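You operate a simulated robot arm through the tools that you are given. There is no shell and no other tool. Be economical: measure what you need, move in short steps, check, and stop when the job is done.

You run a simulated two-armed robot. Do the job below in one go: nothing can be reset, and whatever is moved stays where it is left.

TASK
Lift out the yellow tin, scrub the paint tray, put the tin back.
Fine: hold the tray still while the scouring pad takes off the dried paint; the pad goes back where it lay. Set down upright: scouring pad, what you pick out. What is to be rubbed or washed off counts as gone when no trace of it is left.

The check looks at the end state, three seconds after you hand in, the way a careful person would. Anything else that was tipped, shoved, dropped, spilled or broken makes it a failure.

THE ROBOT
Two 7-joint arms with two-finger parallel grippers on one trunk, on a base that drives. Base frame: it is fixed to the floor where the robot stands at the start and does not move with it; the origin is under the middle of the robot, x ahead of it, y to its left, z up; the surface under the hand at the start is at about z = 820. Readings come in mm, rad, newtons and seconds.
The left shoulder is at the start at [50, 177, 1104], the right one opposite. With the tool pointing down near the work surface each hand reaches from about 220 to 700 mm from the robot's upright axis, wherever it stands, measured 20 degrees to its own side. Places, roughly: side table [500, 100, 800]; tray [400, 100, 800]. Payload 3.43 kg a hand.
The tool frame of a hand sits at the grasp point between the pads (the TCP): z along the fingers, y along the line on which they close. The tips reach 34 mm beyond it. Largest opening 128 mm; finger width 24, thickness 12; the body of the gripper, 48 by 130 mm, starts 96 mm behind the TCP.
Orientation is that of the tool frame in the base frame, as a unit quaternion [w, x, y, z]. With the fingers straight down and closing along the base's y, the tool's x points along the base's -x, its y along +y and its z along -z.

THE INTERFACE
- The arms move only by the tool drive_tool. It takes "left_deltas", "right_deltas" or both (then of equal length, played together; a hand with none holds still); each is a list that holds one entry, the list of rows, each a list of 6 numbers: the shift along the base's x, y, z in units of 20 mm (1.0 is 20 mm), then the turn, a rotation vector about the base's x, y, z in units of 4 degrees (1.0 is 4 degrees). In form: [[[tx, ty, tz, ax, ay, az], ...]]. A call has 1 to 8 rows; each row shifts and turns the commanded pose from where the row before left it. "left_hand" and "right_hand" are, for a hand that has rows, the opening, from 0 (shut) to 1 (fully open), set as the call begins (left out, the last holds). A call with a number of a shift or a turn outside -1 to 1 is refused whole. Rows are played at 5 a second. More than 50 mm and 0.15 rad between two rows, or a gripper value outside its range, and nothing of the call is played. A pose out of reach is approached as far as the arm can. The call stops where the force on the tool passes 60 N (or 10 N more than at its start, if that is more) or the arm is blocked; 0.2 s more then pass. The fingers move at their own pace (about 108 mm/s each) and stop on an object; they squeeze with about 27 N. The grip force told is the motor's: it shows also when the fingers shut on nothing. Time passes only in rows, and 0.2 s behind the last, so rows that do not move let the fingers close. It gives the time, the measured TCP pose, the force on the tool (base axes), the opening and the grip force at its end, in the units of the frame above (readings bear some noise), with the torque about the TCP (base axes, N m) and any sound that the robot's microphone picked up.
- Cameras (640 x 400 px; columns grow to the right, rows downward): "scene" is now at [150.7, 13.5, 1252.9]; the picture's right is [0.17, -0.99, 0.00], its down [-0.69, -0.12, -0.72] and it looks along [0.71, 0.12, -0.70] (base axes); focal length 214 px, centre (320, 200). "left" rides on the left gripper at [76, 11, -160] in its tool frame; the picture's right is [-0.15, 0.99, 0.00], its down [-0.88, -0.13, -0.46] and it looks along [-0.45, -0.07, 0.89] (tool axes); focal length 234 px, centre (320, 200). "right" rides on the right gripper at [76, -11, -160] in its tool frame; the picture's right is [0.15, 0.99, 0.00], its down [-0.88, 0.13, -0.46] and it looks along [-0.45, 0.07, 0.89] (tool axes); focal length 234 px, centre (320, 200). There is no depth. A picture from a camera that has moved, and an enlarged one, comes with that camera's place and axes in the base frame and with its lens.
- get_image(camera): a new picture of that camera. It takes no simulated time.
- lift_body(by): slides the trunk up (or, below 0, down) by that many mm; the arms and the scene camera ride with it, the base frame stays. It gives what a move gives, with no picture.
- roll_base(legs): drives the robot by 1 to 6 legs, each [ahead, turn to the left] in mm and rad, along the robot's own axes; the way and the turn of a leg run together, so that a leg with both is an arc; at most 1500 mm and 3.142 rad a leg. The arms and the cameras ride along, it lands a little off, and it stops where it bumps. It gives what a move gives.
- turn_head(pan, tilt): turns the head with the scene camera to pan (to the left, within 1.396 rad either way) and tilt (down, from -0.506 to 1.204), counted from straight ahead of the robot. It gives what a move gives.
- inspect(camera, box): a new picture of the part [left, top, right, bottom] of that camera's present view, enlarged. It takes no simulated time.
- close_job(): hands the job in; it is judged then, once.

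Work in short steps. Places have to be worked out from the pictures, the camera data and where the tool is seen: move nearer, look again, correct. Check each grasp and each placing, and mend what went wrong. You have 120 turns and 100 pictures in all, those below and enlarged ones among them. Open the grippers and draw the arms clear of the work before you hand the job in, unless the task says otherwise; then end with one line.

The tools are called after ">>>" by a JSON object that holds its "fn" and its "kwargs". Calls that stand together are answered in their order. drive_tool: Moves the arms, as the interface text tells. Its arguments: {"type":"object","properties":{"left_deltas":{"type":"array"},"left_hand":{"type":"number"},"right_deltas":{"type":"array"},"right_hand":{"type":"number"}},"required":[]} The other tools are called the same way: lift_body (by) slides the trunk up or down; roll_base (legs) drives the base; turn_head (pan, tilt) turns the head that bears the scene camera; get_image (camera) takes a picture; inspect (camera, box) takes an enlarged picture of a part of a camera's view; close_job () hands the job in.

At the start:

```text
time_s: 0.0
left_position: [450.1, 313.6, 1063.9]
left_ee_rot: [0.0, 0.0, 1.0, 0.0]
left_ft_force: [-1.0, -0.2, 0.4]
left_ft_torque: [0.02, 0.0, -0.02]
left_grip_width: 128.1
left_grip_force: 0.0
right_position: [433.8, -77.3, 1064.9]
right_ee_rot: [0.0, 0.0, 1.0, 0.0]
right_ft_force: [-0.7, -0.3, -0.1]
right_ft_torque: [-0.01, 0.01, -0.02]
right_grip_width: 128.0
right_grip_force: 0.0
trunk travel left (down, up): [-275.0, 126.0]
robot x, y, heading: [1.4, -0.6, -0.001]
head pan, tilt: [0.171, 0.773]
```

scene: 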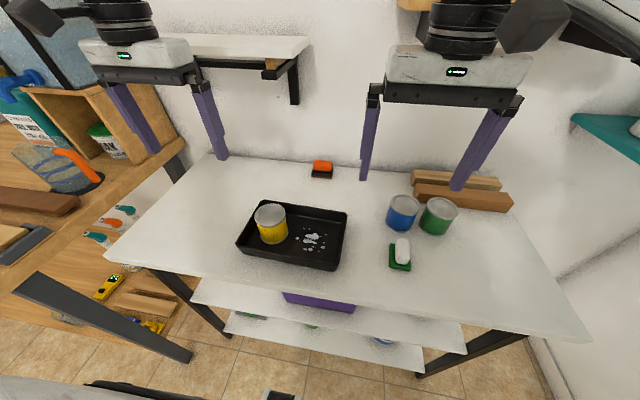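
right: 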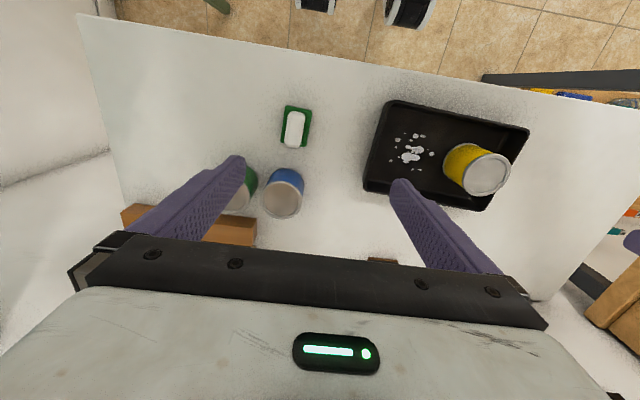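
left: 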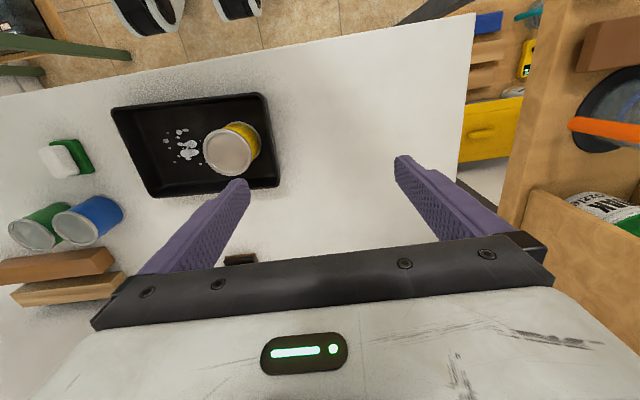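

I'll look at the pad candidates and the tray first.

>>> {"fn": "inspect", "kwargs": {"camera": "scene", "box": [220, 150, 460, 300]}}

>>> {"fn": "inspect", "kwargs": {"camera": "right", "box": [220, 80, 540, 280]}}

```text
2.67 times, centred on (340, 225) of scene
camera zoom: at [150.7, 13.5, 1252.9], right [0.17, -0.99, 0.0], down [-0.69, -0.12, -0.72], along [0.71, 0.12, -0.7], focal length 572 px, centre (267, 133)
```

zoom: 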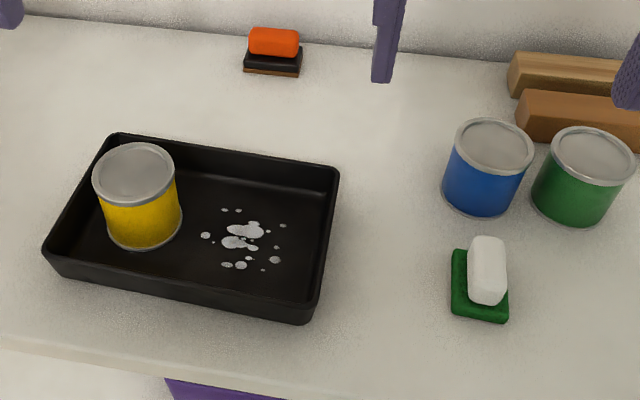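

```text
2.00 times, centred on (380, 180) of right
camera zoom: at [357.6, -90.1, 1226.3], right [-0.15, 0.99, 0.0], down [0.88, 0.13, 0.46], along [0.45, 0.07, -0.89], focal length 468 px, centre (200, 240)
```

zoom: 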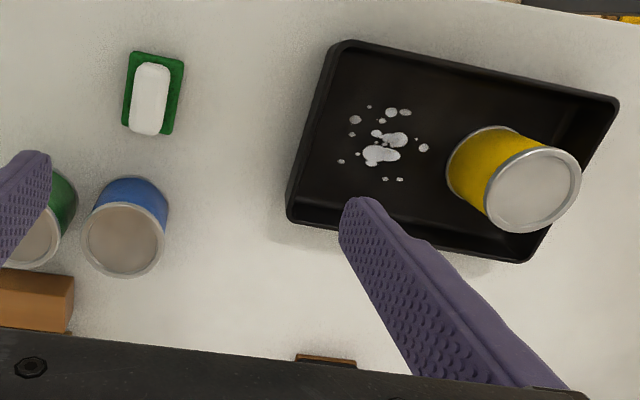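

The scouring pad is the green pad with the white grip, near (431,-118). The tin's top is near (442,173,900), and the tray spans about x 370–520, y 13–238. I'm moving the left hand above the tin to check.

>>> {"fn": "drive_tool", "kwargs": {"left_deltas": [[[-0.045, -0.88, -0.5, 0, 0, 0], [-0.045, -0.88, -0.5, 0, 0, 0], [-0.045, -0.88, -0.5, 0, 0, 0], [-0.045, -0.88, -0.5, 0, 0, 0], [-0.045, -0.88, -0.5, 0, 0, 0], [-0.045, -0.88, -0.5, 0, 0, 0], [-0.045, -0.88, -0.5, 0, 0, 0], [-0.045, -0.88, -0.5, 0, 0, 0]]], "left_hand": 0.8}}

>>> {"fn": "get_image", "kwargs": {"camera": "left"}}

>>> {"fn": "get_image", "kwargs": {"camera": "scene"}}

```text
time_s: 1.8
left_position: [443.7, 173.5, 983.3]
left_ee_rot: [0.0, 0.0, 1.0, 0.0]
left_ft_force: [0.3, 0.6, 0.3]
left_ft_torque: [0.02, -0.01, 0.0]
left_grip_width: 102.2
left_grip_force: 0.0
right_position: [433.4, -77.9, 1065.7]
right_ee_rot: [0.001, 0.0, 1.0, 0.0]
right_ft_force: [-1.1, 0.3, -0.1]
right_ft_torque: [0.03, 0.01, -0.01]
right_grip_width: 128.0
right_grip_force: 0.1
trunk travel left (down, up): [-275.0, 126.0]
robot x, y, heading: [1.5, 1.9, -0.006]
head pan, tilt: [0.171, 0.773]
```

```text
94 pictures are left
camera left: at [368.4, 183.6, 1142.4], right [0.15, 0.99, 0.0], down [0.88, -0.13, 0.46], along [0.45, -0.07, -0.89], focal length 234 px, centre (320, 200)
```

left: 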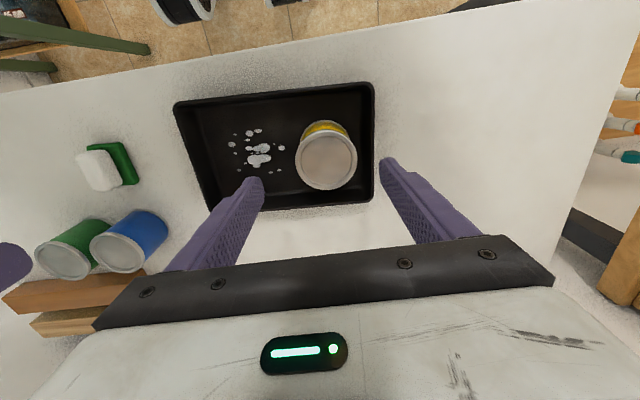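

```text
93 pictures are left
camera scene: at [150.9, 13.4, 1252.9], right [0.17, -0.99, 0.0], down [-0.69, -0.12, -0.72], along [0.7, 0.12, -0.7], focal length 214 px, centre (320, 200)
```

scene: 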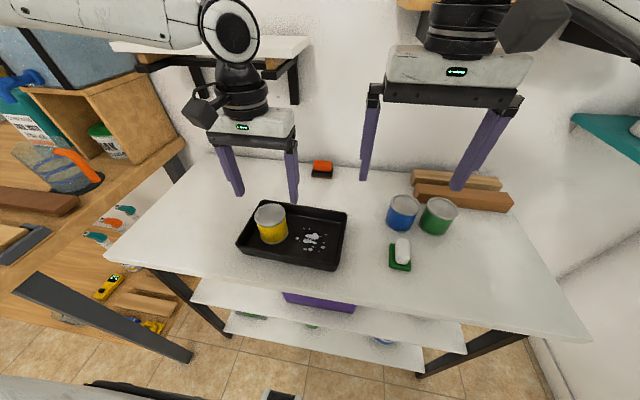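

Triangulating from the three cameras puts the tin top at about (448,178,891) and the rim at z≈855. I'm centring and going down with the fingertips just above the rim, then closing.

>>> {"fn": "drive_tool", "kwargs": {"left_deltas": [[[0.2, 0.22, -0.75, 0, 0, 0], [0, 0, -0.75, 0, 0, 0], [0, 0, -0.75, 0, 0, 0], [0, 0, -0.75, 0, 0, 0], [0, 0, -0.75, 0, 0, 0], [0, 0, -0.75, 0, 0, 0]]]}}

>>> {"fn": "get_image", "kwargs": {"camera": "left"}}

>>> {"fn": "inspect", "kwargs": {"camera": "scene", "box": [200, 120, 380, 280]}}

```text
time_s: 3.2
left_position: [447.7, 178.2, 894.0]
left_ee_rot: [0.0, -0.001, 1.0, 0.0]
left_ft_force: [-0.2, 0.9, 3.3]
left_ft_torque: [0.21, 0.0, 0.03]
left_grip_width: 102.4
left_grip_force: 0.6
right_position: [432.5, -77.5, 1066.4]
right_ee_rot: [0.001, 0.0, 1.0, 0.001]
right_ft_force: [-0.3, 0.0, 0.5]
right_ft_torque: [-0.05, -0.02, -0.01]
right_grip_width: 127.9
right_grip_force: 0.0
trunk travel left (down, up): [-275.0, 126.0]
robot x, y, heading: [0.3, 1.3, 0.003]
head pan, tilt: [0.171, 0.773]
```

```text
92 pictures are left
camera left: at [372.0, 188.7, 1053.1], right [0.15, 0.99, 0.0], down [0.88, -0.13, 0.46], along [0.45, -0.07, -0.89], focal length 234 px, centre (320, 200)
```

left: 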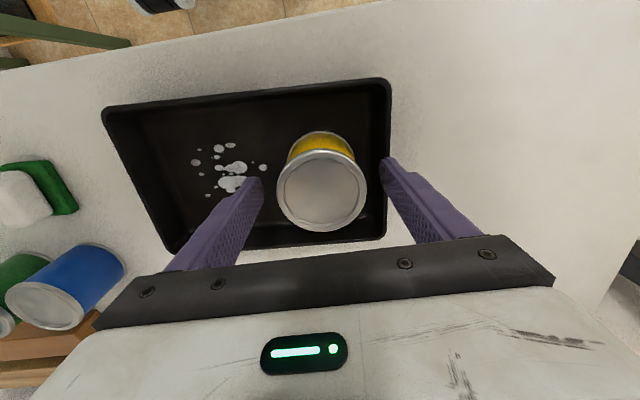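

```text
2.50 times, centred on (290, 200) of scene
camera zoom: at [150.2, 13.3, 1253.1], right [0.17, -0.99, 0.0], down [-0.69, -0.12, -0.72], along [0.71, 0.12, -0.7], focal length 536 px, centre (395, 200)
```

zoom: 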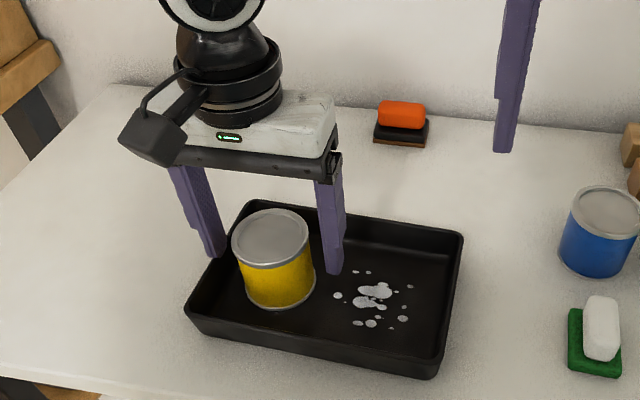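

The left fingertip is just brushing the rim, so the rim is at about z 860. I'm raising 5 mm and closing.

>>> {"fn": "drive_tool", "kwargs": {"left_deltas": [[[0, 0, 0.25, 0, 0, 0]]]}}

>>> {"fn": "drive_tool", "kwargs": {"left_deltas": [[[0, 0, 0, 0, 0, 0], [0, 0, 0, 0, 0, 0], [0, 0, 0, 0, 0, 0], [0, 0, 0, 0, 0, 0]]], "left_hand": 0}}

```text
time_s: 3.6
left_position: [447.7, 177.8, 897.7]
left_ee_rot: [0.0, 0.0, 1.0, 0.0]
left_ft_force: [-0.2, 0.6, 0.1]
left_ft_torque: [-0.03, -0.02, 0.03]
left_grip_width: 102.4
left_grip_force: 0.0
right_position: [433.5, -77.4, 1065.9]
right_ee_rot: [0.001, 0.0, 1.0, 0.0]
right_ft_force: [0.0, 1.1, -0.4]
right_ft_torque: [0.01, 0.0, -0.01]
right_grip_width: 127.7
right_grip_force: 0.1
trunk travel left (down, up): [-275.0, 126.0]
robot x, y, heading: [-2.7, -0.8, 0.002]
head pan, tilt: [0.171, 0.773]
```

```text
time_s: 4.6
left_position: [447.1, 177.2, 897.7]
left_ee_rot: [-0.001, 0.0, 1.0, 0.0]
left_ft_force: [-0.4, 0.1, 0.2]
left_ft_torque: [-0.02, 0.02, 0.01]
left_grip_width: 68.1
left_grip_force: 27.1
right_position: [432.5, -77.9, 1066.3]
right_ee_rot: [0.0, -0.001, 1.0, 0.0]
right_ft_force: [0.4, 0.5, -0.9]
right_ft_torque: [0.0, 0.0, 0.0]
right_grip_width: 127.9
right_grip_force: 0.0
trunk travel left (down, up): [-275.0, 126.0]
robot x, y, heading: [-1.5, 0.5, -0.001]
head pan, tilt: [0.171, 0.773]
```

The fingers hold at 68 mm on the tin. I'm lifting it straight up.

>>> {"fn": "drive_tool", "kwargs": {"left_deltas": [[[0, 0, 0.4, 0, 0, 0], [0, 0, 0.7, 0, 0, 0], [0, 0, 0.8, 0, 0, 0], [0, 0, 0.8, 0, 0, 0], [0, 0, 0.8, 0, 0, 0]]]}}

>>> {"fn": "get_image", "kwargs": {"camera": "scene"}}

```text
time_s: 5.8
left_position: [448.2, 178.2, 968.4]
left_ee_rot: [-0.001, 0.0, 1.0, -0.001]
left_ft_force: [1.1, -0.6, -2.4]
left_ft_torque: [0.01, -0.02, 0.03]
left_grip_width: 68.2
left_grip_force: 26.9
right_position: [433.7, -76.9, 1065.8]
right_ee_rot: [0.0, 0.0, 1.0, 0.0]
right_ft_force: [0.4, -0.4, 0.2]
right_ft_torque: [0.03, 0.0, -0.04]
right_grip_width: 128.1
right_grip_force: 0.1
trunk travel left (down, up): [-275.0, 126.0]
robot x, y, heading: [1.9, -0.6, 0.003]
head pan, tilt: [0.171, 0.773]
```

```text
90 pictures are left
camera scene: at [150.7, 13.5, 1252.9], right [0.17, -0.99, 0.0], down [-0.69, -0.12, -0.72], along [0.71, 0.12, -0.7], focal length 214 px, centre (320, 200)
```

scene: 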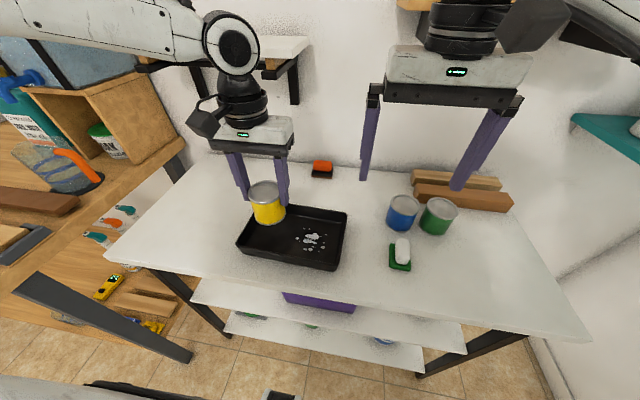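

The tin is up. I'm carrying it left to about (480,400), a clear part of the table.

>>> {"fn": "drive_tool", "kwargs": {"left_deltas": [[[0.2, 1, 0, 0, 0, 0], [0.2, 1, 0, 0, 0, 0], [0.2, 1, 0, 0, 0, 0], [0.2, 1, 0, 0, 0, 0], [0.2, 1, 0, 0, 0, 0], [0.2, 1, 0, 0, 0, 0], [0.2, 1, 0, 0, 0, 0], [0.2, 1, 0, 0, 0, 0]]]}}

>>> {"fn": "drive_tool", "kwargs": {"left_deltas": [[[0, 1, -0.3, 0, 0, 0], [0, 1, -0.5, 0, 0, 0], [0, 1, -0.5, 0, 0, 0], [0, 0, -0.6, 0, 0, 0], [0, 0, -0.6, 0, 0, 0], [0, 0, -0.4, 0, 0, 0]]]}}

>>> {"fn": "get_image", "kwargs": {"camera": "scene"}}

>>> {"fn": "get_image", "kwargs": {"camera": "left"}}

```text
time_s: 7.6
left_position: [480.9, 338.5, 968.4]
left_ee_rot: [0.0, 0.0, 1.0, 0.0]
left_ft_force: [0.4, -0.7, -2.5]
left_ft_torque: [0.02, 0.0, 0.01]
left_grip_width: 67.9
left_grip_force: 26.7
right_position: [432.5, -76.9, 1066.2]
right_ee_rot: [-0.001, 0.0, 1.0, 0.001]
right_ft_force: [0.0, -0.6, 0.3]
right_ft_torque: [-0.07, -0.03, 0.02]
right_grip_width: 128.0
right_grip_force: 0.1
trunk travel left (down, up): [-275.0, 126.0]
robot x, y, heading: [-2.7, 0.4, -0.0]
head pan, tilt: [0.171, 0.773]
```

```text
time_s: 9.0
left_position: [480.2, 398.3, 910.2]
left_ee_rot: [0.0, 0.001, 1.0, 0.001]
left_ft_force: [0.6, 0.2, -1.8]
left_ft_torque: [0.0, 0.02, 0.02]
left_grip_width: 67.6
left_grip_force: 27.1
right_position: [433.3, -77.8, 1067.0]
right_ee_rot: [0.0, 0.0, 1.0, 0.0]
right_ft_force: [-0.3, -0.2, -0.5]
right_ft_torque: [-0.01, -0.03, 0.0]
right_grip_width: 127.9
right_grip_force: 0.1
trunk travel left (down, up): [-275.0, 126.0]
robot x, y, heading: [-0.5, 0.1, -0.002]
head pan, tilt: [0.171, 0.773]
```

```text
89 pictures are left
camera scene: at [150.9, 13.6, 1252.9], right [0.17, -0.99, 0.0], down [-0.69, -0.12, -0.72], along [0.71, 0.12, -0.7], focal length 214 px, centre (320, 200)
```

scene: 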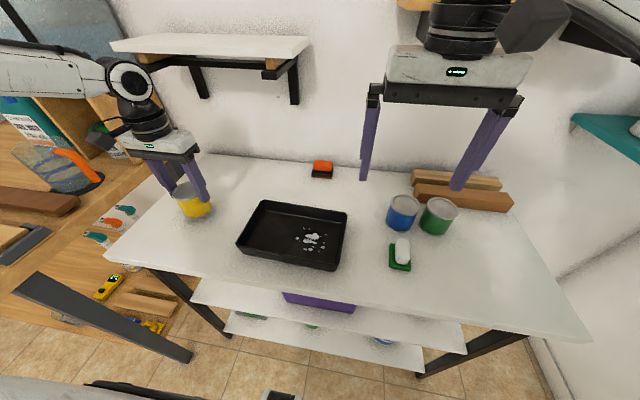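

```text
88 pictures are left
camera left: at [403.2, 407.9, 1070.2], right [0.15, 0.99, 0.0], down [0.88, -0.13, 0.46], along [0.45, -0.07, -0.89], focal length 234 px, centre (320, 200)
```

left: 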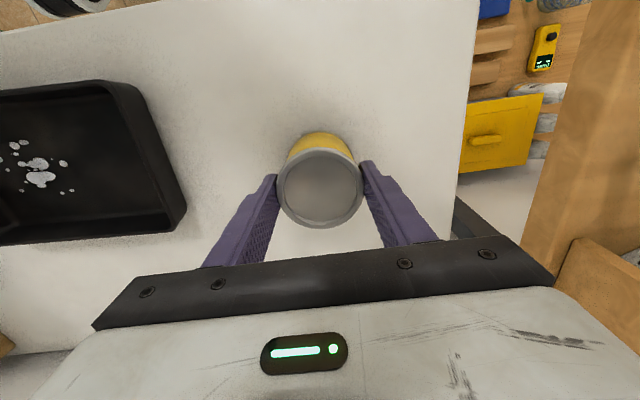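

The spot is clear. I'm lowering in small steps until it touches.

>>> {"fn": "drive_tool", "kwargs": {"left_deltas": [[[0, 0, -0.25, 0, 0, 0], [0, 0, -0.2, 0, 0, 0], [0, 0, -0.1, 0, 0, 0]]]}}

```text
time_s: 9.8
left_position: [480.2, 396.4, 900.4]
left_ee_rot: [0.0, 0.0, 1.0, 0.001]
left_ft_force: [-0.6, -0.2, -2.6]
left_ft_torque: [-0.02, -0.01, -0.02]
left_grip_width: 67.9
left_grip_force: 27.1
right_position: [432.8, -76.5, 1065.4]
right_ee_rot: [0.0, -0.001, 1.0, 0.0]
right_ft_force: [-0.1, 0.3, -1.3]
right_ft_torque: [-0.01, -0.02, -0.01]
right_grip_width: 127.9
right_grip_force: 0.1
trunk travel left (down, up): [-275.0, 126.0]
robot x, y, heading: [-1.3, 1.5, 0.006]
head pan, tilt: [0.171, 0.773]
```

No contact yet, so I'm going lower.

>>> {"fn": "drive_tool", "kwargs": {"left_deltas": [[[0, 0, -0.15, 0, 0, 0], [0, 0, -0.1, 0, 0, 0]]]}}

>>> {"fn": "drive_tool", "kwargs": {"left_deltas": [[[0, 0, -0.08, 0, 0, 0], [0, 0, 0, 0, 0, 0]]]}}

```text
time_s: 10.4
left_position: [479.9, 398.0, 893.9]
left_ee_rot: [0.0, 0.0, 1.0, 0.001]
left_ft_force: [0.0, 0.4, -2.1]
left_ft_torque: [-0.02, 0.01, 0.0]
left_grip_width: 67.9
left_grip_force: 26.6
right_position: [433.2, -77.7, 1065.7]
right_ee_rot: [0.0, 0.0, 1.0, 0.0]
right_ft_force: [-0.4, 0.0, -0.6]
right_ft_torque: [0.04, -0.02, 0.02]
right_grip_width: 128.0
right_grip_force: 0.0
trunk travel left (down, up): [-275.0, 126.0]
robot x, y, heading: [-1.5, -1.0, -0.001]
head pan, tilt: [0.171, 0.773]
```

```text
time_s: 11.0
left_position: [480.6, 398.5, 893.5]
left_ee_rot: [0.0, 0.001, 1.0, 0.0]
left_ft_force: [0.3, -0.4, -1.2]
left_ft_torque: [-0.02, 0.0, 0.02]
left_grip_width: 68.0
left_grip_force: 26.8
right_position: [433.4, -77.5, 1065.6]
right_ee_rot: [0.0, 0.0, 1.0, 0.0]
right_ft_force: [0.2, -0.7, -1.1]
right_ft_torque: [-0.01, 0.02, 0.0]
right_grip_width: 128.0
right_grip_force: 0.1
trunk travel left (down, up): [-275.0, 126.0]
robot x, y, heading: [0.3, 0.0, 0.006]
head pan, tilt: [0.171, 0.773]
```

>>> {"fn": "drive_tool", "kwargs": {"left_deltas": [[[0, 0, -0.08, 0, 0, 0], [0, 0, 0, 0, 0, 0]]]}}

```text
time_s: 11.6
left_position: [479.8, 398.3, 892.7]
left_ee_rot: [0.002, 0.001, 1.0, 0.0]
left_ft_force: [-1.8, 1.8, 12.1]
left_ft_torque: [-0.06, 0.5, -0.05]
left_grip_width: 68.1
left_grip_force: 27.2
right_position: [433.8, -78.2, 1066.0]
right_ee_rot: [0.001, -0.001, 1.0, 0.001]
right_ft_force: [0.2, -0.9, 1.3]
right_ft_torque: [0.02, 0.0, -0.01]
right_grip_width: 128.3
right_grip_force: 0.1
trunk travel left (down, up): [-275.0, 126.0]
robot x, y, heading: [1.7, 3.5, -0.002]
head pan, tilt: [0.171, 0.773]
```

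It touched the table at about 893. I'm releasing and rising.

>>> {"fn": "drive_tool", "kwargs": {"left_deltas": [[[0, 0, 0, 0, 0, 0], [0, 0, 0, 0, 0, 0], [0, 0, 0, 0, 0, 0]]], "left_hand": 0.85}}

>>> {"fn": "drive_tool", "kwargs": {"left_deltas": [[[0, 0, 0.6, 0, 0, 0], [0, 0, 0.9, 0, 0, 0], [0, 0, 0.9, 0, 0, 0], [0, -1, 0.6, 0, 0, 0], [0, -1, 0, 0, 0, 0]]]}}

>>> {"fn": "inspect", "kwargs": {"camera": "scene", "box": [150, 140, 430, 300]}}

>>> {"fn": "get_image", "kwargs": {"camera": "left"}}

```text
time_s: 12.4
left_position: [479.3, 397.2, 892.1]
left_ee_rot: [0.0, 0.0, 1.0, 0.0]
left_ft_force: [0.1, 0.8, 0.6]
left_ft_torque: [-0.01, -0.02, 0.01]
left_grip_width: 108.7
left_grip_force: 0.2
right_position: [433.0, -76.6, 1066.6]
right_ee_rot: [0.0, -0.001, 1.0, 0.0]
right_ft_force: [-0.3, -0.5, 0.5]
right_ft_torque: [-0.01, 0.02, 0.01]
right_grip_width: 128.0
right_grip_force: 0.0
trunk travel left (down, up): [-275.0, 126.0]
robot x, y, heading: [-1.6, 1.8, -0.002]
head pan, tilt: [0.171, 0.773]
```

```text
time_s: 13.6
left_position: [479.7, 358.2, 951.8]
left_ee_rot: [0.0, 0.001, 1.0, 0.0]
left_ft_force: [0.9, 0.3, -1.5]
left_ft_torque: [0.03, -0.02, 0.03]
left_grip_width: 108.7
left_grip_force: 0.1
right_position: [433.3, -77.4, 1065.8]
right_ee_rot: [0.0, 0.0, 1.0, 0.0]
right_ft_force: [-0.5, 0.2, 0.8]
right_ft_torque: [-0.02, 0.0, -0.01]
right_grip_width: 127.8
right_grip_force: 0.1
trunk travel left (down, up): [-275.0, 126.0]
robot x, y, heading: [-0.9, 0.8, 0.002]
head pan, tilt: [0.171, 0.773]
```

```text
2.29 times, centred on (290, 220) of scene
camera zoom: at [150.7, 13.3, 1252.9], right [0.17, -0.99, 0.0], down [-0.69, -0.12, -0.72], along [0.71, 0.12, -0.7], focal length 490 px, centre (389, 154)
```

zoom: 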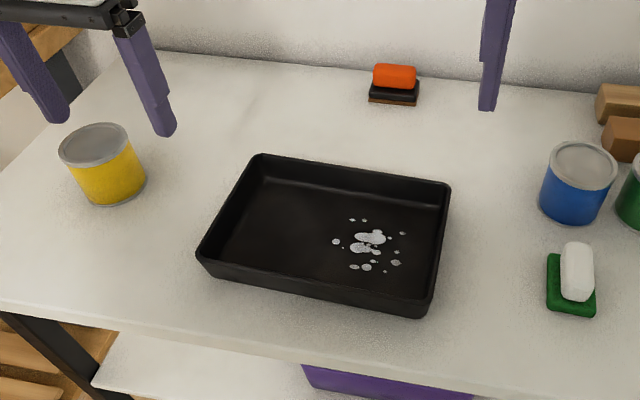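

```text
86 pictures are left
camera left: at [404.4, 369.0, 1111.7], right [0.15, 0.99, 0.0], down [0.88, -0.13, 0.46], along [0.45, -0.07, -0.89], focal length 234 px, centre (320, 200)
```

left: 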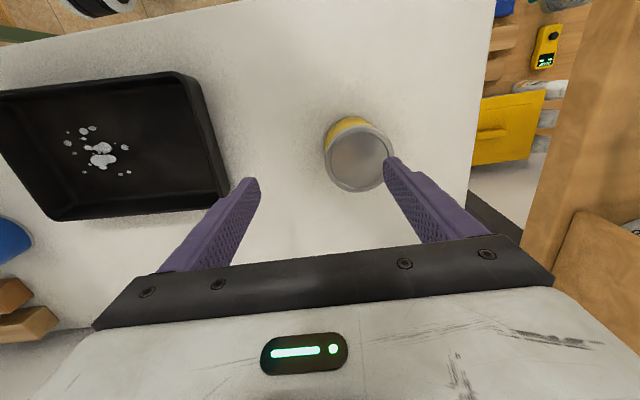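

There's no paint under the tin's spot, and the tin stands upright. Now I'm bringing the right hand above the pad for a close look.

>>> {"fn": "drive_tool", "kwargs": {"right_deltas": [[[-0.02, -0.26, -0.75, 0, 0, 0], [-0.02, -0.26, -0.75, 0, 0, 0], [-0.02, -0.26, -0.75, 0, 0, 0], [-0.02, -0.26, -0.75, 0, 0, 0], [-0.02, -0.26, -0.75, 0, 0, 0], [-0.02, -0.26, -0.75, 0, 0, 0], [-0.02, -0.26, -0.75, 0, 0, 0], [-0.02, -0.26, -0.75, 0, 0, 0]]], "right_hand": 0.5}}

>>> {"fn": "get_image", "kwargs": {"camera": "right"}}

>>> {"fn": "inspect", "kwargs": {"camera": "scene", "box": [360, 200, 460, 280]}}

```text
time_s: 15.4
left_position: [480.3, 359.5, 951.4]
left_ee_rot: [0.0, 0.0, 1.0, 0.0]
left_ft_force: [-0.3, 0.0, 0.6]
left_ft_torque: [-0.01, -0.02, 0.0]
left_grip_width: 108.9
left_grip_force: 0.1
right_position: [430.7, -119.3, 946.0]
right_ee_rot: [0.0, 0.0, 1.0, 0.0]
right_ft_force: [-0.4, 0.3, 0.2]
right_ft_torque: [0.0, 0.01, -0.02]
right_grip_width: 63.8
right_grip_force: 0.0
trunk travel left (down, up): [-275.0, 126.0]
robot x, y, heading: [-1.6, -1.6, 0.003]
head pan, tilt: [0.171, 0.773]
```

```text
85 pictures are left
camera right: at [354.5, -131.2, 1105.8], right [-0.15, 0.99, 0.0], down [0.88, 0.13, 0.46], along [0.45, 0.07, -0.89], focal length 234 px, centre (320, 200)
```

right: 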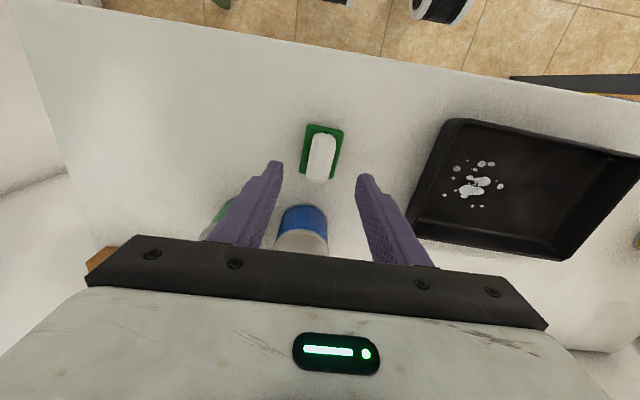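

```text
5.00 times, centred on (410, 240) of scene
camera zoom: at [150.7, 13.4, 1252.9], right [0.17, -0.99, 0.0], down [-0.69, -0.12, -0.72], along [0.71, 0.12, -0.7], focal length 1072 px, centre (-130, 0)
```

zoom: 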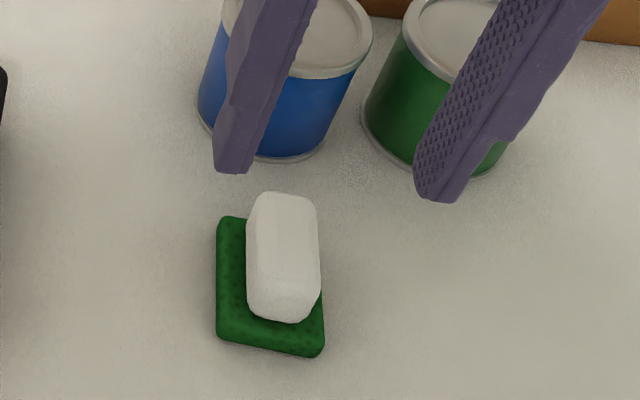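

The white handle is about 24 mm wide with its top at z≈858, centred at (431,-118), and the pad is yawed about -4°. I'm matching the yaw and descending so the tips end just above the green pad.

>>> {"fn": "drive_tool", "kwargs": {"right_deltas": [[[0, 0.05, -0.75, 0, 0, -1], [0, 0, -0.75, 0, 0, 0], [0, 0, -0.75, 0, 0, 0], [0, 0, -0.7, 0, 0, 0], [0, 0, -0.5, 0, 0, 0]]]}}

>>> {"fn": "get_image", "kwargs": {"camera": "right"}}

>>> {"fn": "inspect", "kwargs": {"camera": "scene", "box": [360, 200, 460, 280]}}

```text
time_s: 16.6
left_position: [481.2, 359.2, 952.6]
left_ee_rot: [0.0, 0.0, 1.0, 0.001]
left_ft_force: [-1.0, -0.4, -0.3]
left_ft_torque: [-0.01, -0.02, 0.04]
left_grip_width: 108.4
left_grip_force: 0.0
right_position: [429.5, -117.8, 876.3]
right_ee_rot: [0.001, 0.034, 0.999, 0.0]
right_ft_force: [-0.4, 0.2, -0.5]
right_ft_torque: [-0.01, 0.0, -0.01]
right_grip_width: 63.9
right_grip_force: 0.2
trunk travel left (down, up): [-275.0, 126.0]
robot x, y, heading: [-0.3, 4.9, -0.002]
head pan, tilt: [0.171, 0.773]
```

```text
83 pictures are left
camera right: at [354.3, -124.4, 1037.6], right [-0.08, 1.0, 0.0], down [0.89, 0.07, 0.46], along [0.45, 0.04, -0.89], focal length 234 px, centre (320, 200)
```

right: 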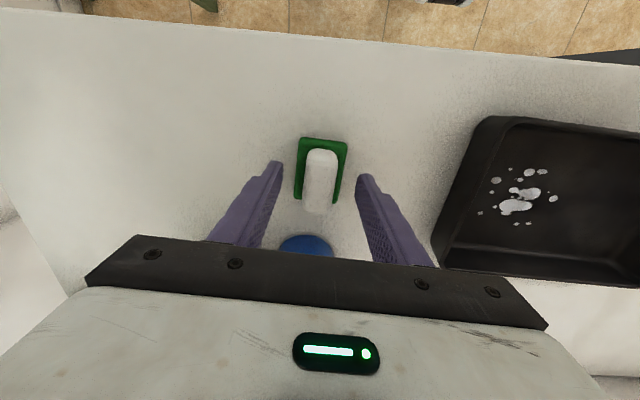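

```text
5.00 times, centred on (410, 240) of scene
camera zoom: at [150.7, 13.5, 1252.9], right [0.17, -0.99, 0.0], down [-0.69, -0.12, -0.72], along [0.71, 0.12, -0.7], focal length 1072 px, centre (-130, 0)
```

zoom: 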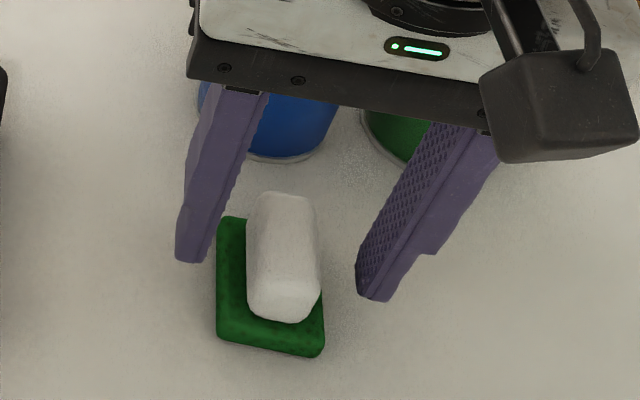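

It's aligned. I'm going 6 mm lower and closing on the handle.

>>> {"fn": "drive_tool", "kwargs": {"right_deltas": [[[0, 0, -0.3, 0, 0, 0]]]}}

>>> {"fn": "drive_tool", "kwargs": {"right_deltas": [[[0, 0, 0, 0, 0, 0], [0, 0, 0, 0, 0, 0], [0, 0, 0, 0, 0, 0]]], "right_hand": 0}}

>>> {"fn": "inspect", "kwargs": {"camera": "scene", "box": [360, 200, 460, 280]}}

>>> {"fn": "get_image", "kwargs": {"camera": "right"}}

```text
time_s: 17.0
left_position: [480.7, 358.6, 951.7]
left_ee_rot: [0.0, 0.0, 1.0, 0.0]
left_ft_force: [-0.2, -0.6, -0.1]
left_ft_torque: [-0.01, -0.02, -0.03]
left_grip_width: 108.7
left_grip_force: 0.0
right_position: [429.9, -117.3, 871.6]
right_ee_rot: [0.0, 0.035, 0.999, -0.001]
right_ft_force: [-1.1, 0.1, 0.6]
right_ft_torque: [-0.01, -0.01, 0.01]
right_grip_width: 64.1
right_grip_force: 0.0
trunk travel left (down, up): [-275.0, 126.0]
robot x, y, heading: [-1.6, -0.1, -0.004]
head pan, tilt: [0.171, 0.773]
```

```text
time_s: 17.8
left_position: [479.8, 358.8, 952.0]
left_ee_rot: [0.0, 0.0, 1.0, -0.001]
left_ft_force: [-0.3, -1.0, 0.4]
left_ft_torque: [0.05, 0.01, -0.01]
left_grip_width: 108.8
left_grip_force: 0.1
right_position: [431.7, -116.8, 870.9]
right_ee_rot: [0.0, 0.035, 0.999, 0.0]
right_ft_force: [0.0, 1.2, 0.6]
right_ft_torque: [-0.03, 0.05, 0.01]
right_grip_width: 24.9
right_grip_force: 26.9
trunk travel left (down, up): [-275.0, 126.0]
robot x, y, heading: [-2.7, 0.8, -0.005]
head pan, tilt: [0.171, 0.773]
```

```text
5.00 times, centred on (410, 240) of scene
camera zoom: at [150.7, 13.5, 1252.9], right [0.17, -0.99, 0.0], down [-0.69, -0.12, -0.72], along [0.71, 0.12, -0.7], focal length 1072 px, centre (-130, 0)
```

zoom: 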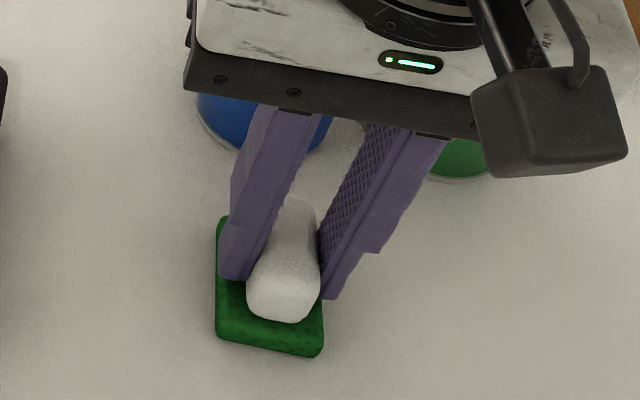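

```text
80 pictures are left
camera right: at [354.2, -124.5, 1031.6], right [-0.08, 1.0, 0.0], down [0.89, 0.07, 0.46], along [0.45, 0.04, -0.89], focal length 234 px, centre (320, 200)
```

right: 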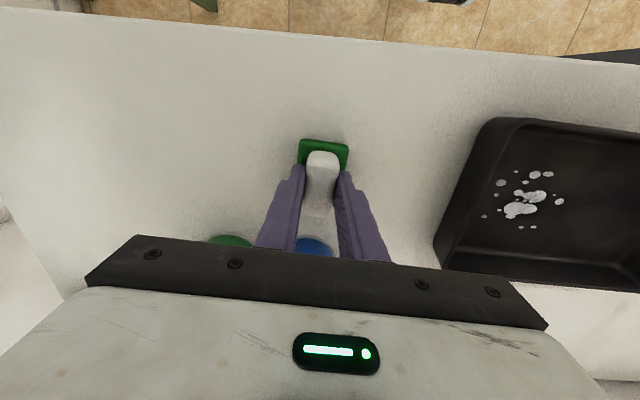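

The pad is held at 24.9 mm and hasn't shifted; I note its home as TCP (431,-117,871), yaw -4°. I'm lifting it, and bringing the left hand, tilted 20°, over the tray's left wall.

>>> {"fn": "drive_tool", "kwargs": {"right_deltas": [[[0, 0, 0.5, 0, 0, 0], [0, 0, 1, 0, 0, 0], [0, 0, 1, 0, 0, 0], [0, 0, 1, 0, 0, 0], [0, 0, 0.5, 0, 0, 0], [0, 0, 0, 0, 0, 0]]], "left_deltas": [[[-0.29, -0.84, -0.22, -0.833, 0, -0.167], [-0.29, -0.84, -0.22, -0.833, 0, -0.167], [-0.29, -0.84, -0.22, -0.833, 0, -0.167], [-0.29, -0.84, -0.22, -0.833, 0, -0.167], [-0.29, -0.84, -0.22, -0.833, 0, -0.167], [-0.29, -0.84, -0.22, -0.833, 0, -0.167]]], "left_hand": 0.3}}

>>> {"fn": "get_image", "kwargs": {"camera": "scene"}}

>>> {"fn": "get_image", "kwargs": {"camera": "left"}}

```text
time_s: 19.2
left_position: [446.0, 257.3, 925.4]
left_ee_rot: [0.0, 0.035, 0.984, -0.174]
left_ft_force: [-0.7, -0.6, -0.2]
left_ft_torque: [-0.02, -0.01, 0.03]
left_grip_width: 38.3
left_grip_force: 0.0
right_position: [430.1, -119.9, 951.1]
right_ee_rot: [0.0, 0.035, 0.999, 0.0]
right_ft_force: [-0.8, 1.5, 0.3]
right_ft_torque: [0.01, 0.0, -0.02]
right_grip_width: 25.1
right_grip_force: 26.7
trunk travel left (down, up): [-275.0, 126.0]
robot x, y, heading: [-1.2, -1.5, 0.004]
head pan, tilt: [0.171, 0.773]
```

```text
79 pictures are left
camera scene: at [150.8, 13.5, 1252.9], right [0.17, -0.99, 0.0], down [-0.69, -0.12, -0.72], along [0.71, 0.12, -0.7], focal length 214 px, centre (320, 200)
```

scene: 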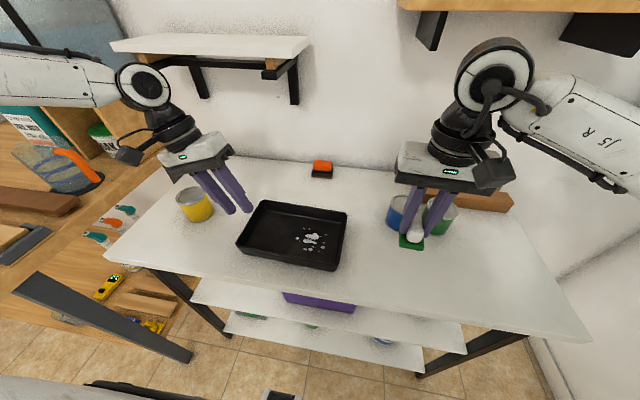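

```text
78 pictures are left
camera left: at [372.7, 325.9, 1069.7], right [0.21, 0.92, -0.34], down [0.88, -0.03, 0.48], along [0.43, -0.4, -0.81], focal length 234 px, centre (320, 200)
```

left: 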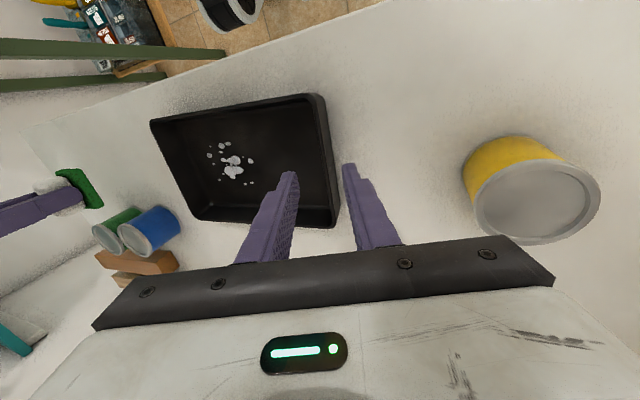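

The wall lies between the fingertips. I'm going 35 mm down along the tool axis, then checking.

>>> {"fn": "drive_tool", "kwargs": {"left_deltas": [[[-0.02, -0.3, -0.82, 0, 0, 0], [-0.02, -0.3, -0.83, 0, 0, 0]]]}}

>>> {"fn": "get_image", "kwargs": {"camera": "left"}}

>>> {"fn": "inspect", "kwargs": {"camera": "scene", "box": [190, 150, 310, 250]}}

```text
time_s: 19.8
left_position: [443.9, 244.4, 891.3]
left_ee_rot: [0.0, 0.035, 0.984, -0.174]
left_ft_force: [0.1, -0.3, 0.8]
left_ft_torque: [0.02, 0.01, 0.0]
left_grip_width: 38.5
left_grip_force: 0.0
right_position: [430.9, -119.0, 951.5]
right_ee_rot: [0.0, 0.035, 0.999, -0.001]
right_ft_force: [-0.1, -0.1, -0.6]
right_ft_torque: [-0.01, -0.01, 0.03]
right_grip_width: 24.9
right_grip_force: 27.2
trunk travel left (down, up): [-275.0, 126.0]
robot x, y, heading: [1.8, 0.8, 0.003]
head pan, tilt: [0.171, 0.773]
```

```text
77 pictures are left
camera left: at [371.2, 314.0, 1036.8], right [0.21, 0.92, -0.34], down [0.88, -0.03, 0.48], along [0.43, -0.4, -0.81], focal length 234 px, centre (320, 200)
```

left: 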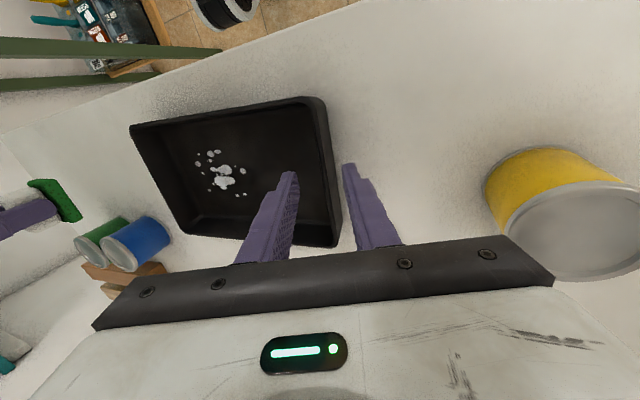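

```text
4.00 times, centred on (250, 200) of scene
camera zoom: at [150.8, 13.5, 1252.9], right [0.17, -0.99, 0.0], down [-0.69, -0.12, -0.72], along [0.71, 0.12, -0.7], focal length 858 px, centre (600, 200)
```

zoom: 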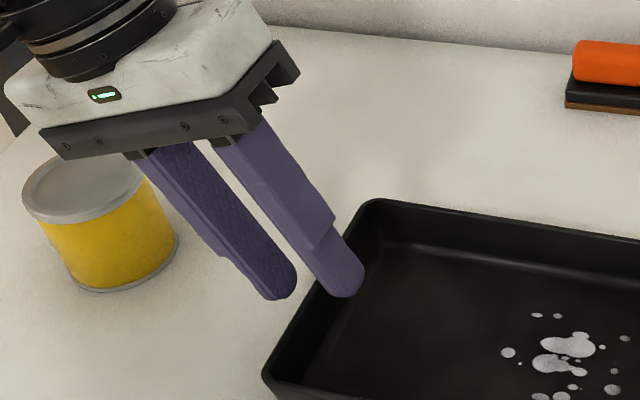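

The wall sits about 8 mm towards the outer finger. I'm shifting +y and going down 19 mm.

>>> {"fn": "drive_tool", "kwargs": {"left_deltas": [[[0, 0.35, 0, 0, 0, 0], [0, -0.15, -0.48, 0, 0, 0], [0, -0.15, -0.48, 0, 0, 0]]]}}

>>> {"fn": "get_image", "kwargs": {"camera": "left"}}

>>> {"fn": "inspect", "kwargs": {"camera": "scene", "box": [190, 150, 310, 250]}}

```text
time_s: 20.6
left_position: [445.0, 245.6, 872.7]
left_ee_rot: [0.0, 0.035, 0.984, -0.172]
left_ft_force: [0.3, 0.2, -1.1]
left_ft_torque: [0.0, 0.01, 0.01]
left_grip_width: 38.4
left_grip_force: 0.1
right_position: [430.1, -118.0, 951.5]
right_ee_rot: [0.001, 0.034, 0.999, -0.001]
right_ft_force: [-0.2, -0.2, -0.6]
right_ft_torque: [0.0, 0.05, 0.0]
right_grip_width: 25.0
right_grip_force: 26.6
trunk travel left (down, up): [-275.0, 126.0]
robot x, y, heading: [-3.0, 1.0, 0.004]
head pan, tilt: [0.171, 0.773]
```

```text
75 pictures are left
camera left: at [371.6, 315.8, 1017.9], right [0.21, 0.92, -0.34], down [0.87, -0.03, 0.48], along [0.43, -0.4, -0.81], focal length 234 px, centre (320, 200)
```

left: 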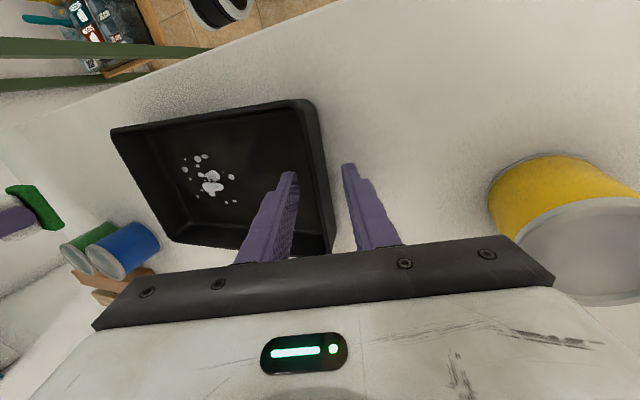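

```text
4.00 times, centred on (250, 200) of scene
camera zoom: at [150.8, 13.5, 1252.9], right [0.17, -0.99, 0.0], down [-0.69, -0.12, -0.72], along [0.71, 0.12, -0.7], focal length 858 px, centre (600, 200)
```

zoom: 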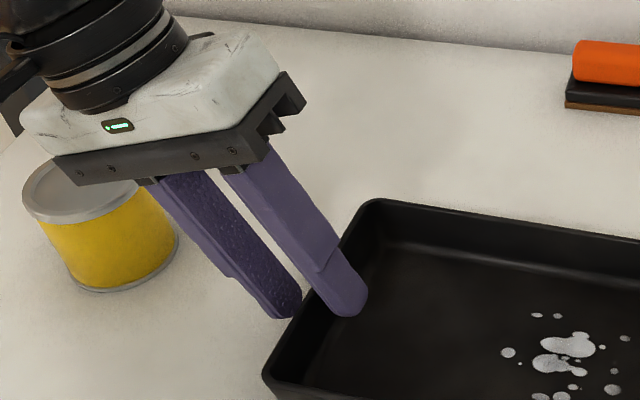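

The wall is now centred between the fingers, so I'm closing on it.

>>> {"fn": "drive_tool", "kwargs": {"left_deltas": [[[0, 0, 0, 0, 0, 0], [0, 0, 0, 0, 0, 0], [0, 0, 0, 0, 0, 0]]], "left_hand": 0}}

>>> {"fn": "get_image", "kwargs": {"camera": "left"}}

>>> {"fn": "inspect", "kwargs": {"camera": "scene", "box": [190, 140, 430, 290]}}

```text
time_s: 21.4
left_position: [443.3, 246.3, 872.7]
left_ee_rot: [0.0, 0.034, 0.984, -0.173]
left_ft_force: [-0.1, 0.2, -0.8]
left_ft_torque: [0.19, -0.04, 0.01]
left_grip_width: 4.5
left_grip_force: 26.7
right_position: [430.1, -119.8, 951.5]
right_ee_rot: [0.0, 0.035, 0.999, 0.0]
right_ft_force: [-0.1, -0.6, -0.2]
right_ft_torque: [0.01, 0.04, 0.05]
right_grip_width: 24.9
right_grip_force: 26.9
trunk travel left (down, up): [-275.0, 126.0]
robot x, y, heading: [-2.1, 0.5, 0.002]
head pan, tilt: [0.171, 0.773]
```

```text
73 pictures are left
camera left: at [371.5, 315.8, 1017.9], right [0.21, 0.92, -0.34], down [0.88, -0.03, 0.48], along [0.43, -0.4, -0.81], focal length 234 px, centre (320, 200)
```

left: 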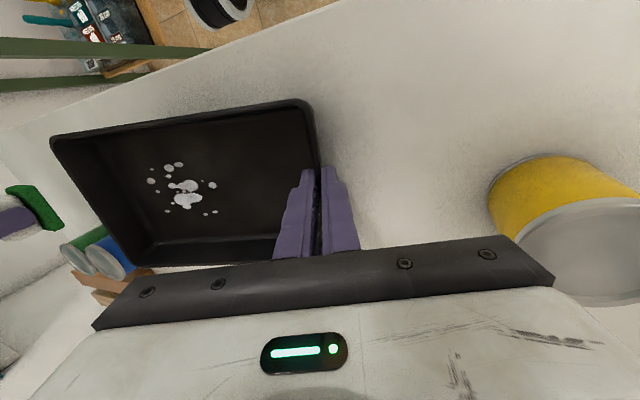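

```text
2.67 times, centred on (310, 215) of scene
camera zoom: at [150.8, 13.5, 1252.8], right [0.17, -0.99, 0.0], down [-0.69, -0.12, -0.72], along [0.71, 0.12, -0.7], focal length 572 px, centre (347, 160)
```

zoom: 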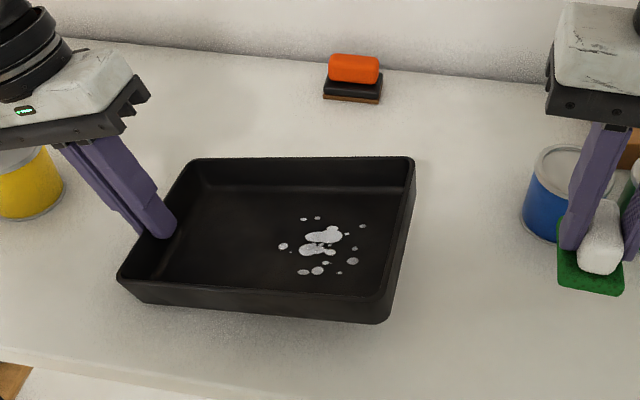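

The tray wall is sloped, so the grip tipped the tray: its right side is up about 40 mm, roughly 10°. I'll turn the hand back gently about the tray's bottom left edge and lay it flat again.

>>> {"fn": "drive_tool", "kwargs": {"left_deltas": [[[0, -0.08, 0.01, 0.45, 0, 0], [0, -0.08, 0.01, 0.45, 0, 0], [0, -0.08, 0.01, 0.45, 0, 0], [0, -0.08, 0.01, 0.45, 0, 0]]]}}

>>> {"fn": "inspect", "kwargs": {"camera": "scene", "box": [190, 140, 430, 290]}}

```text
time_s: 22.4
left_position: [444.9, 239.3, 874.0]
left_ee_rot: [-0.001, 0.035, 0.993, -0.111]
left_ft_force: [-1.3, -1.6, 6.0]
left_ft_torque: [-0.02, -0.62, -0.09]
left_grip_width: 4.6
left_grip_force: 26.8
right_position: [429.2, -120.3, 951.7]
right_ee_rot: [0.001, 0.035, 0.999, 0.001]
right_ft_force: [-0.3, -0.3, -0.2]
right_ft_torque: [0.02, 0.01, -0.01]
right_grip_width: 24.9
right_grip_force: 27.1
trunk travel left (down, up): [-275.0, 126.0]
robot x, y, heading: [1.3, 1.8, 0.003]
head pan, tilt: [0.171, 0.773]
```

```text
2.67 times, centred on (310, 215) of scene
camera zoom: at [150.1, 13.0, 1253.1], right [0.17, -0.99, 0.0], down [-0.69, -0.12, -0.72], along [0.71, 0.12, -0.7], focal length 572 px, centre (347, 160)
```

zoom: 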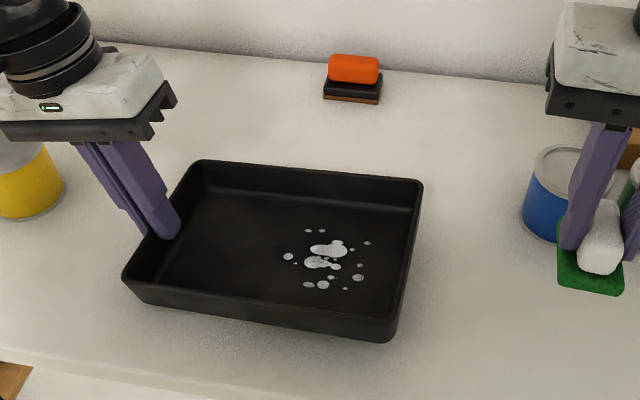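

About 3° of tilt remains, and the tray's left edge is pressing lightly on the table. I'm continuing the turn with a little lift.

>>> {"fn": "drive_tool", "kwargs": {"left_deltas": [[[0, -0.06, 0.03, 0.3, 0, 0], [0, -0.06, 0.02, 0.3, 0, 0]]]}}

>>> {"fn": "inspect", "kwargs": {"camera": "scene", "box": [190, 140, 430, 290]}}

```text
time_s: 23.0
left_position: [443.3, 236.7, 875.3]
left_ee_rot: [-0.003, 0.036, 0.995, -0.09]
left_ft_force: [0.8, -0.6, 7.1]
left_ft_torque: [0.07, -0.64, 0.03]
left_grip_width: 4.4
left_grip_force: 27.5
right_position: [429.6, -118.7, 951.7]
right_ee_rot: [0.0, 0.035, 0.999, 0.0]
right_ft_force: [0.4, 0.9, -0.5]
right_ft_torque: [0.02, 0.01, -0.01]
right_grip_width: 25.1
right_grip_force: 27.0
trunk travel left (down, up): [-275.0, 126.0]
robot x, y, heading: [-1.1, 1.0, -0.002]
head pan, tilt: [0.171, 0.773]
```

```text
2.67 times, centred on (310, 215) of scene
camera zoom: at [150.3, 13.2, 1253.0], right [0.17, -0.99, 0.0], down [-0.69, -0.12, -0.72], along [0.71, 0.12, -0.7], focal length 572 px, centre (347, 160)
```

zoom: 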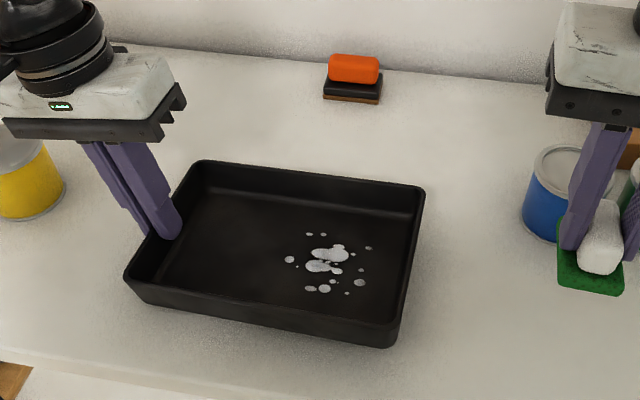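

Nearly flat, with about 1.3° left. I'm turning a bit more, then opening slightly so it settles.

>>> {"fn": "drive_tool", "kwargs": {"left_deltas": [[[0, -0.06, 0.04, 0.25, 0, 0], [0, 0, 0.02, 0.1, 0, 0]]]}}

>>> {"fn": "inspect", "kwargs": {"camera": "scene", "box": [190, 140, 430, 290]}}

```text
time_s: 23.6
left_position: [443.8, 235.3, 875.1]
left_ee_rot: [-0.004, 0.035, 0.996, -0.077]
left_ft_force: [1.2, -1.0, 3.1]
left_ft_torque: [0.06, -0.37, -0.02]
left_grip_width: 4.2
left_grip_force: 26.5
right_position: [428.9, -119.1, 951.7]
right_ee_rot: [0.0, 0.034, 0.999, 0.001]
right_ft_force: [0.5, -0.1, -0.2]
right_ft_torque: [-0.02, 0.01, -0.02]
right_grip_width: 25.0
right_grip_force: 26.9
trunk travel left (down, up): [-275.0, 126.0]
robot x, y, heading: [3.4, -2.3, 0.0]
head pan, tilt: [0.171, 0.773]
```

```text
2.67 times, centred on (310, 215) of scene
camera zoom: at [150.6, 13.3, 1252.9], right [0.17, -0.99, 0.0], down [-0.69, -0.12, -0.72], along [0.71, 0.12, -0.7], focal length 572 px, centre (347, 160)
```

zoom: 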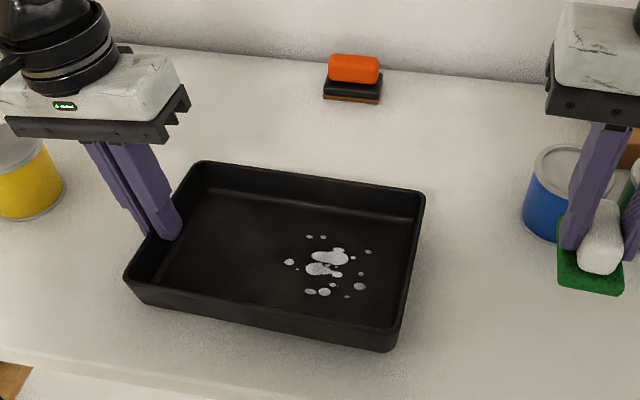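

The tray is flat again, about 4 mm towards -y of where it was. I'm sliding it back +y while holding it, then releasing so it settles.

>>> {"fn": "drive_tool", "kwargs": {"left_deltas": [[[0, 0.1, 0.02, 0.05, 0, 0], [0, 0.1, 0, 0, 0, 0], [0, 0, 0, 0, 0, 0]]]}}

>>> {"fn": "drive_tool", "kwargs": {"left_deltas": [[[0, 0, 0, 0, 0, 0], [0, 0, 0, 0, 0, 0]]], "left_hand": 0.15}}

>>> {"fn": "inspect", "kwargs": {"camera": "scene", "box": [150, 140, 430, 300]}}

>>> {"fn": "get_image", "kwargs": {"camera": "left"}}

```text
time_s: 24.4
left_position: [442.4, 240.7, 875.6]
left_ee_rot: [-0.004, 0.034, 0.996, -0.076]
left_ft_force: [-0.1, -0.3, -1.4]
left_ft_torque: [0.15, -0.02, 0.01]
left_grip_width: 4.3
left_grip_force: 27.3
right_position: [431.2, -117.9, 952.0]
right_ee_rot: [0.0, 0.034, 0.999, 0.0]
right_ft_force: [0.3, -1.4, -0.5]
right_ft_torque: [0.02, -0.04, -0.02]
right_grip_width: 25.2
right_grip_force: 27.2
trunk travel left (down, up): [-275.0, 126.0]
robot x, y, heading: [-1.0, -0.8, 0.0]
head pan, tilt: [0.171, 0.773]
```

```text
time_s: 25.0
left_position: [443.4, 239.5, 876.6]
left_ee_rot: [-0.003, 0.035, 0.996, -0.077]
left_ft_force: [-0.7, 0.2, 0.0]
left_ft_torque: [0.02, -0.01, 0.0]
left_grip_width: 19.3
left_grip_force: 0.1
right_position: [429.2, -118.9, 950.2]
right_ee_rot: [0.0, 0.035, 0.999, -0.001]
right_ft_force: [0.1, 0.4, -1.0]
right_ft_torque: [-0.01, 0.03, -0.02]
right_grip_width: 25.1
right_grip_force: 26.7
trunk travel left (down, up): [-275.0, 126.0]
robot x, y, heading: [0.3, 0.4, -0.0]
head pan, tilt: [0.171, 0.773]
```

```text
2.29 times, centred on (290, 220) of scene
camera zoom: at [150.7, 13.5, 1252.9], right [0.17, -0.99, 0.0], down [-0.69, -0.12, -0.72], along [0.71, 0.12, -0.7], focal length 490 px, centre (389, 154)
```

zoom: 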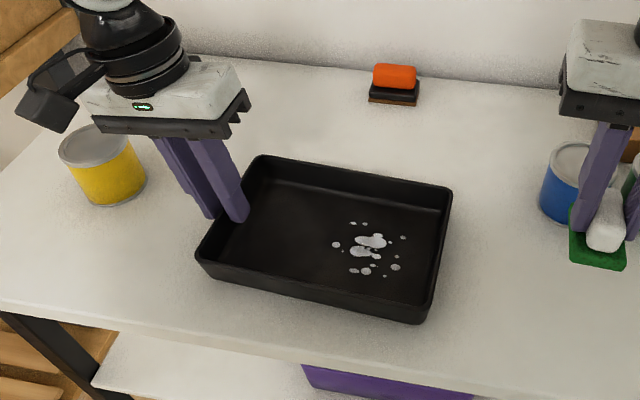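

```text
67 pictures are left
camera left: at [370.9, 279.8, 1032.4], right [0.21, 0.97, -0.15], down [0.87, -0.12, 0.47], along [0.43, -0.23, -0.87], focal length 234 px, centre (320, 200)
```

left: 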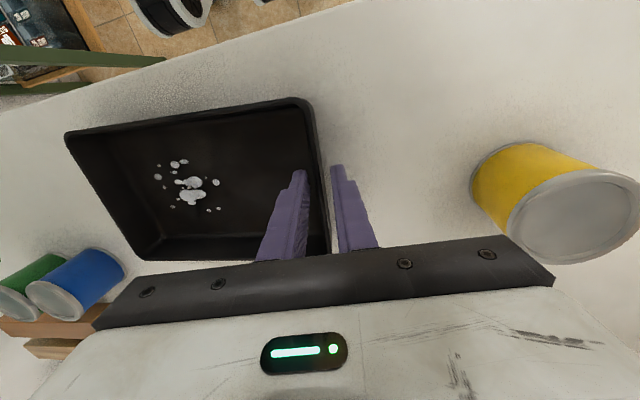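

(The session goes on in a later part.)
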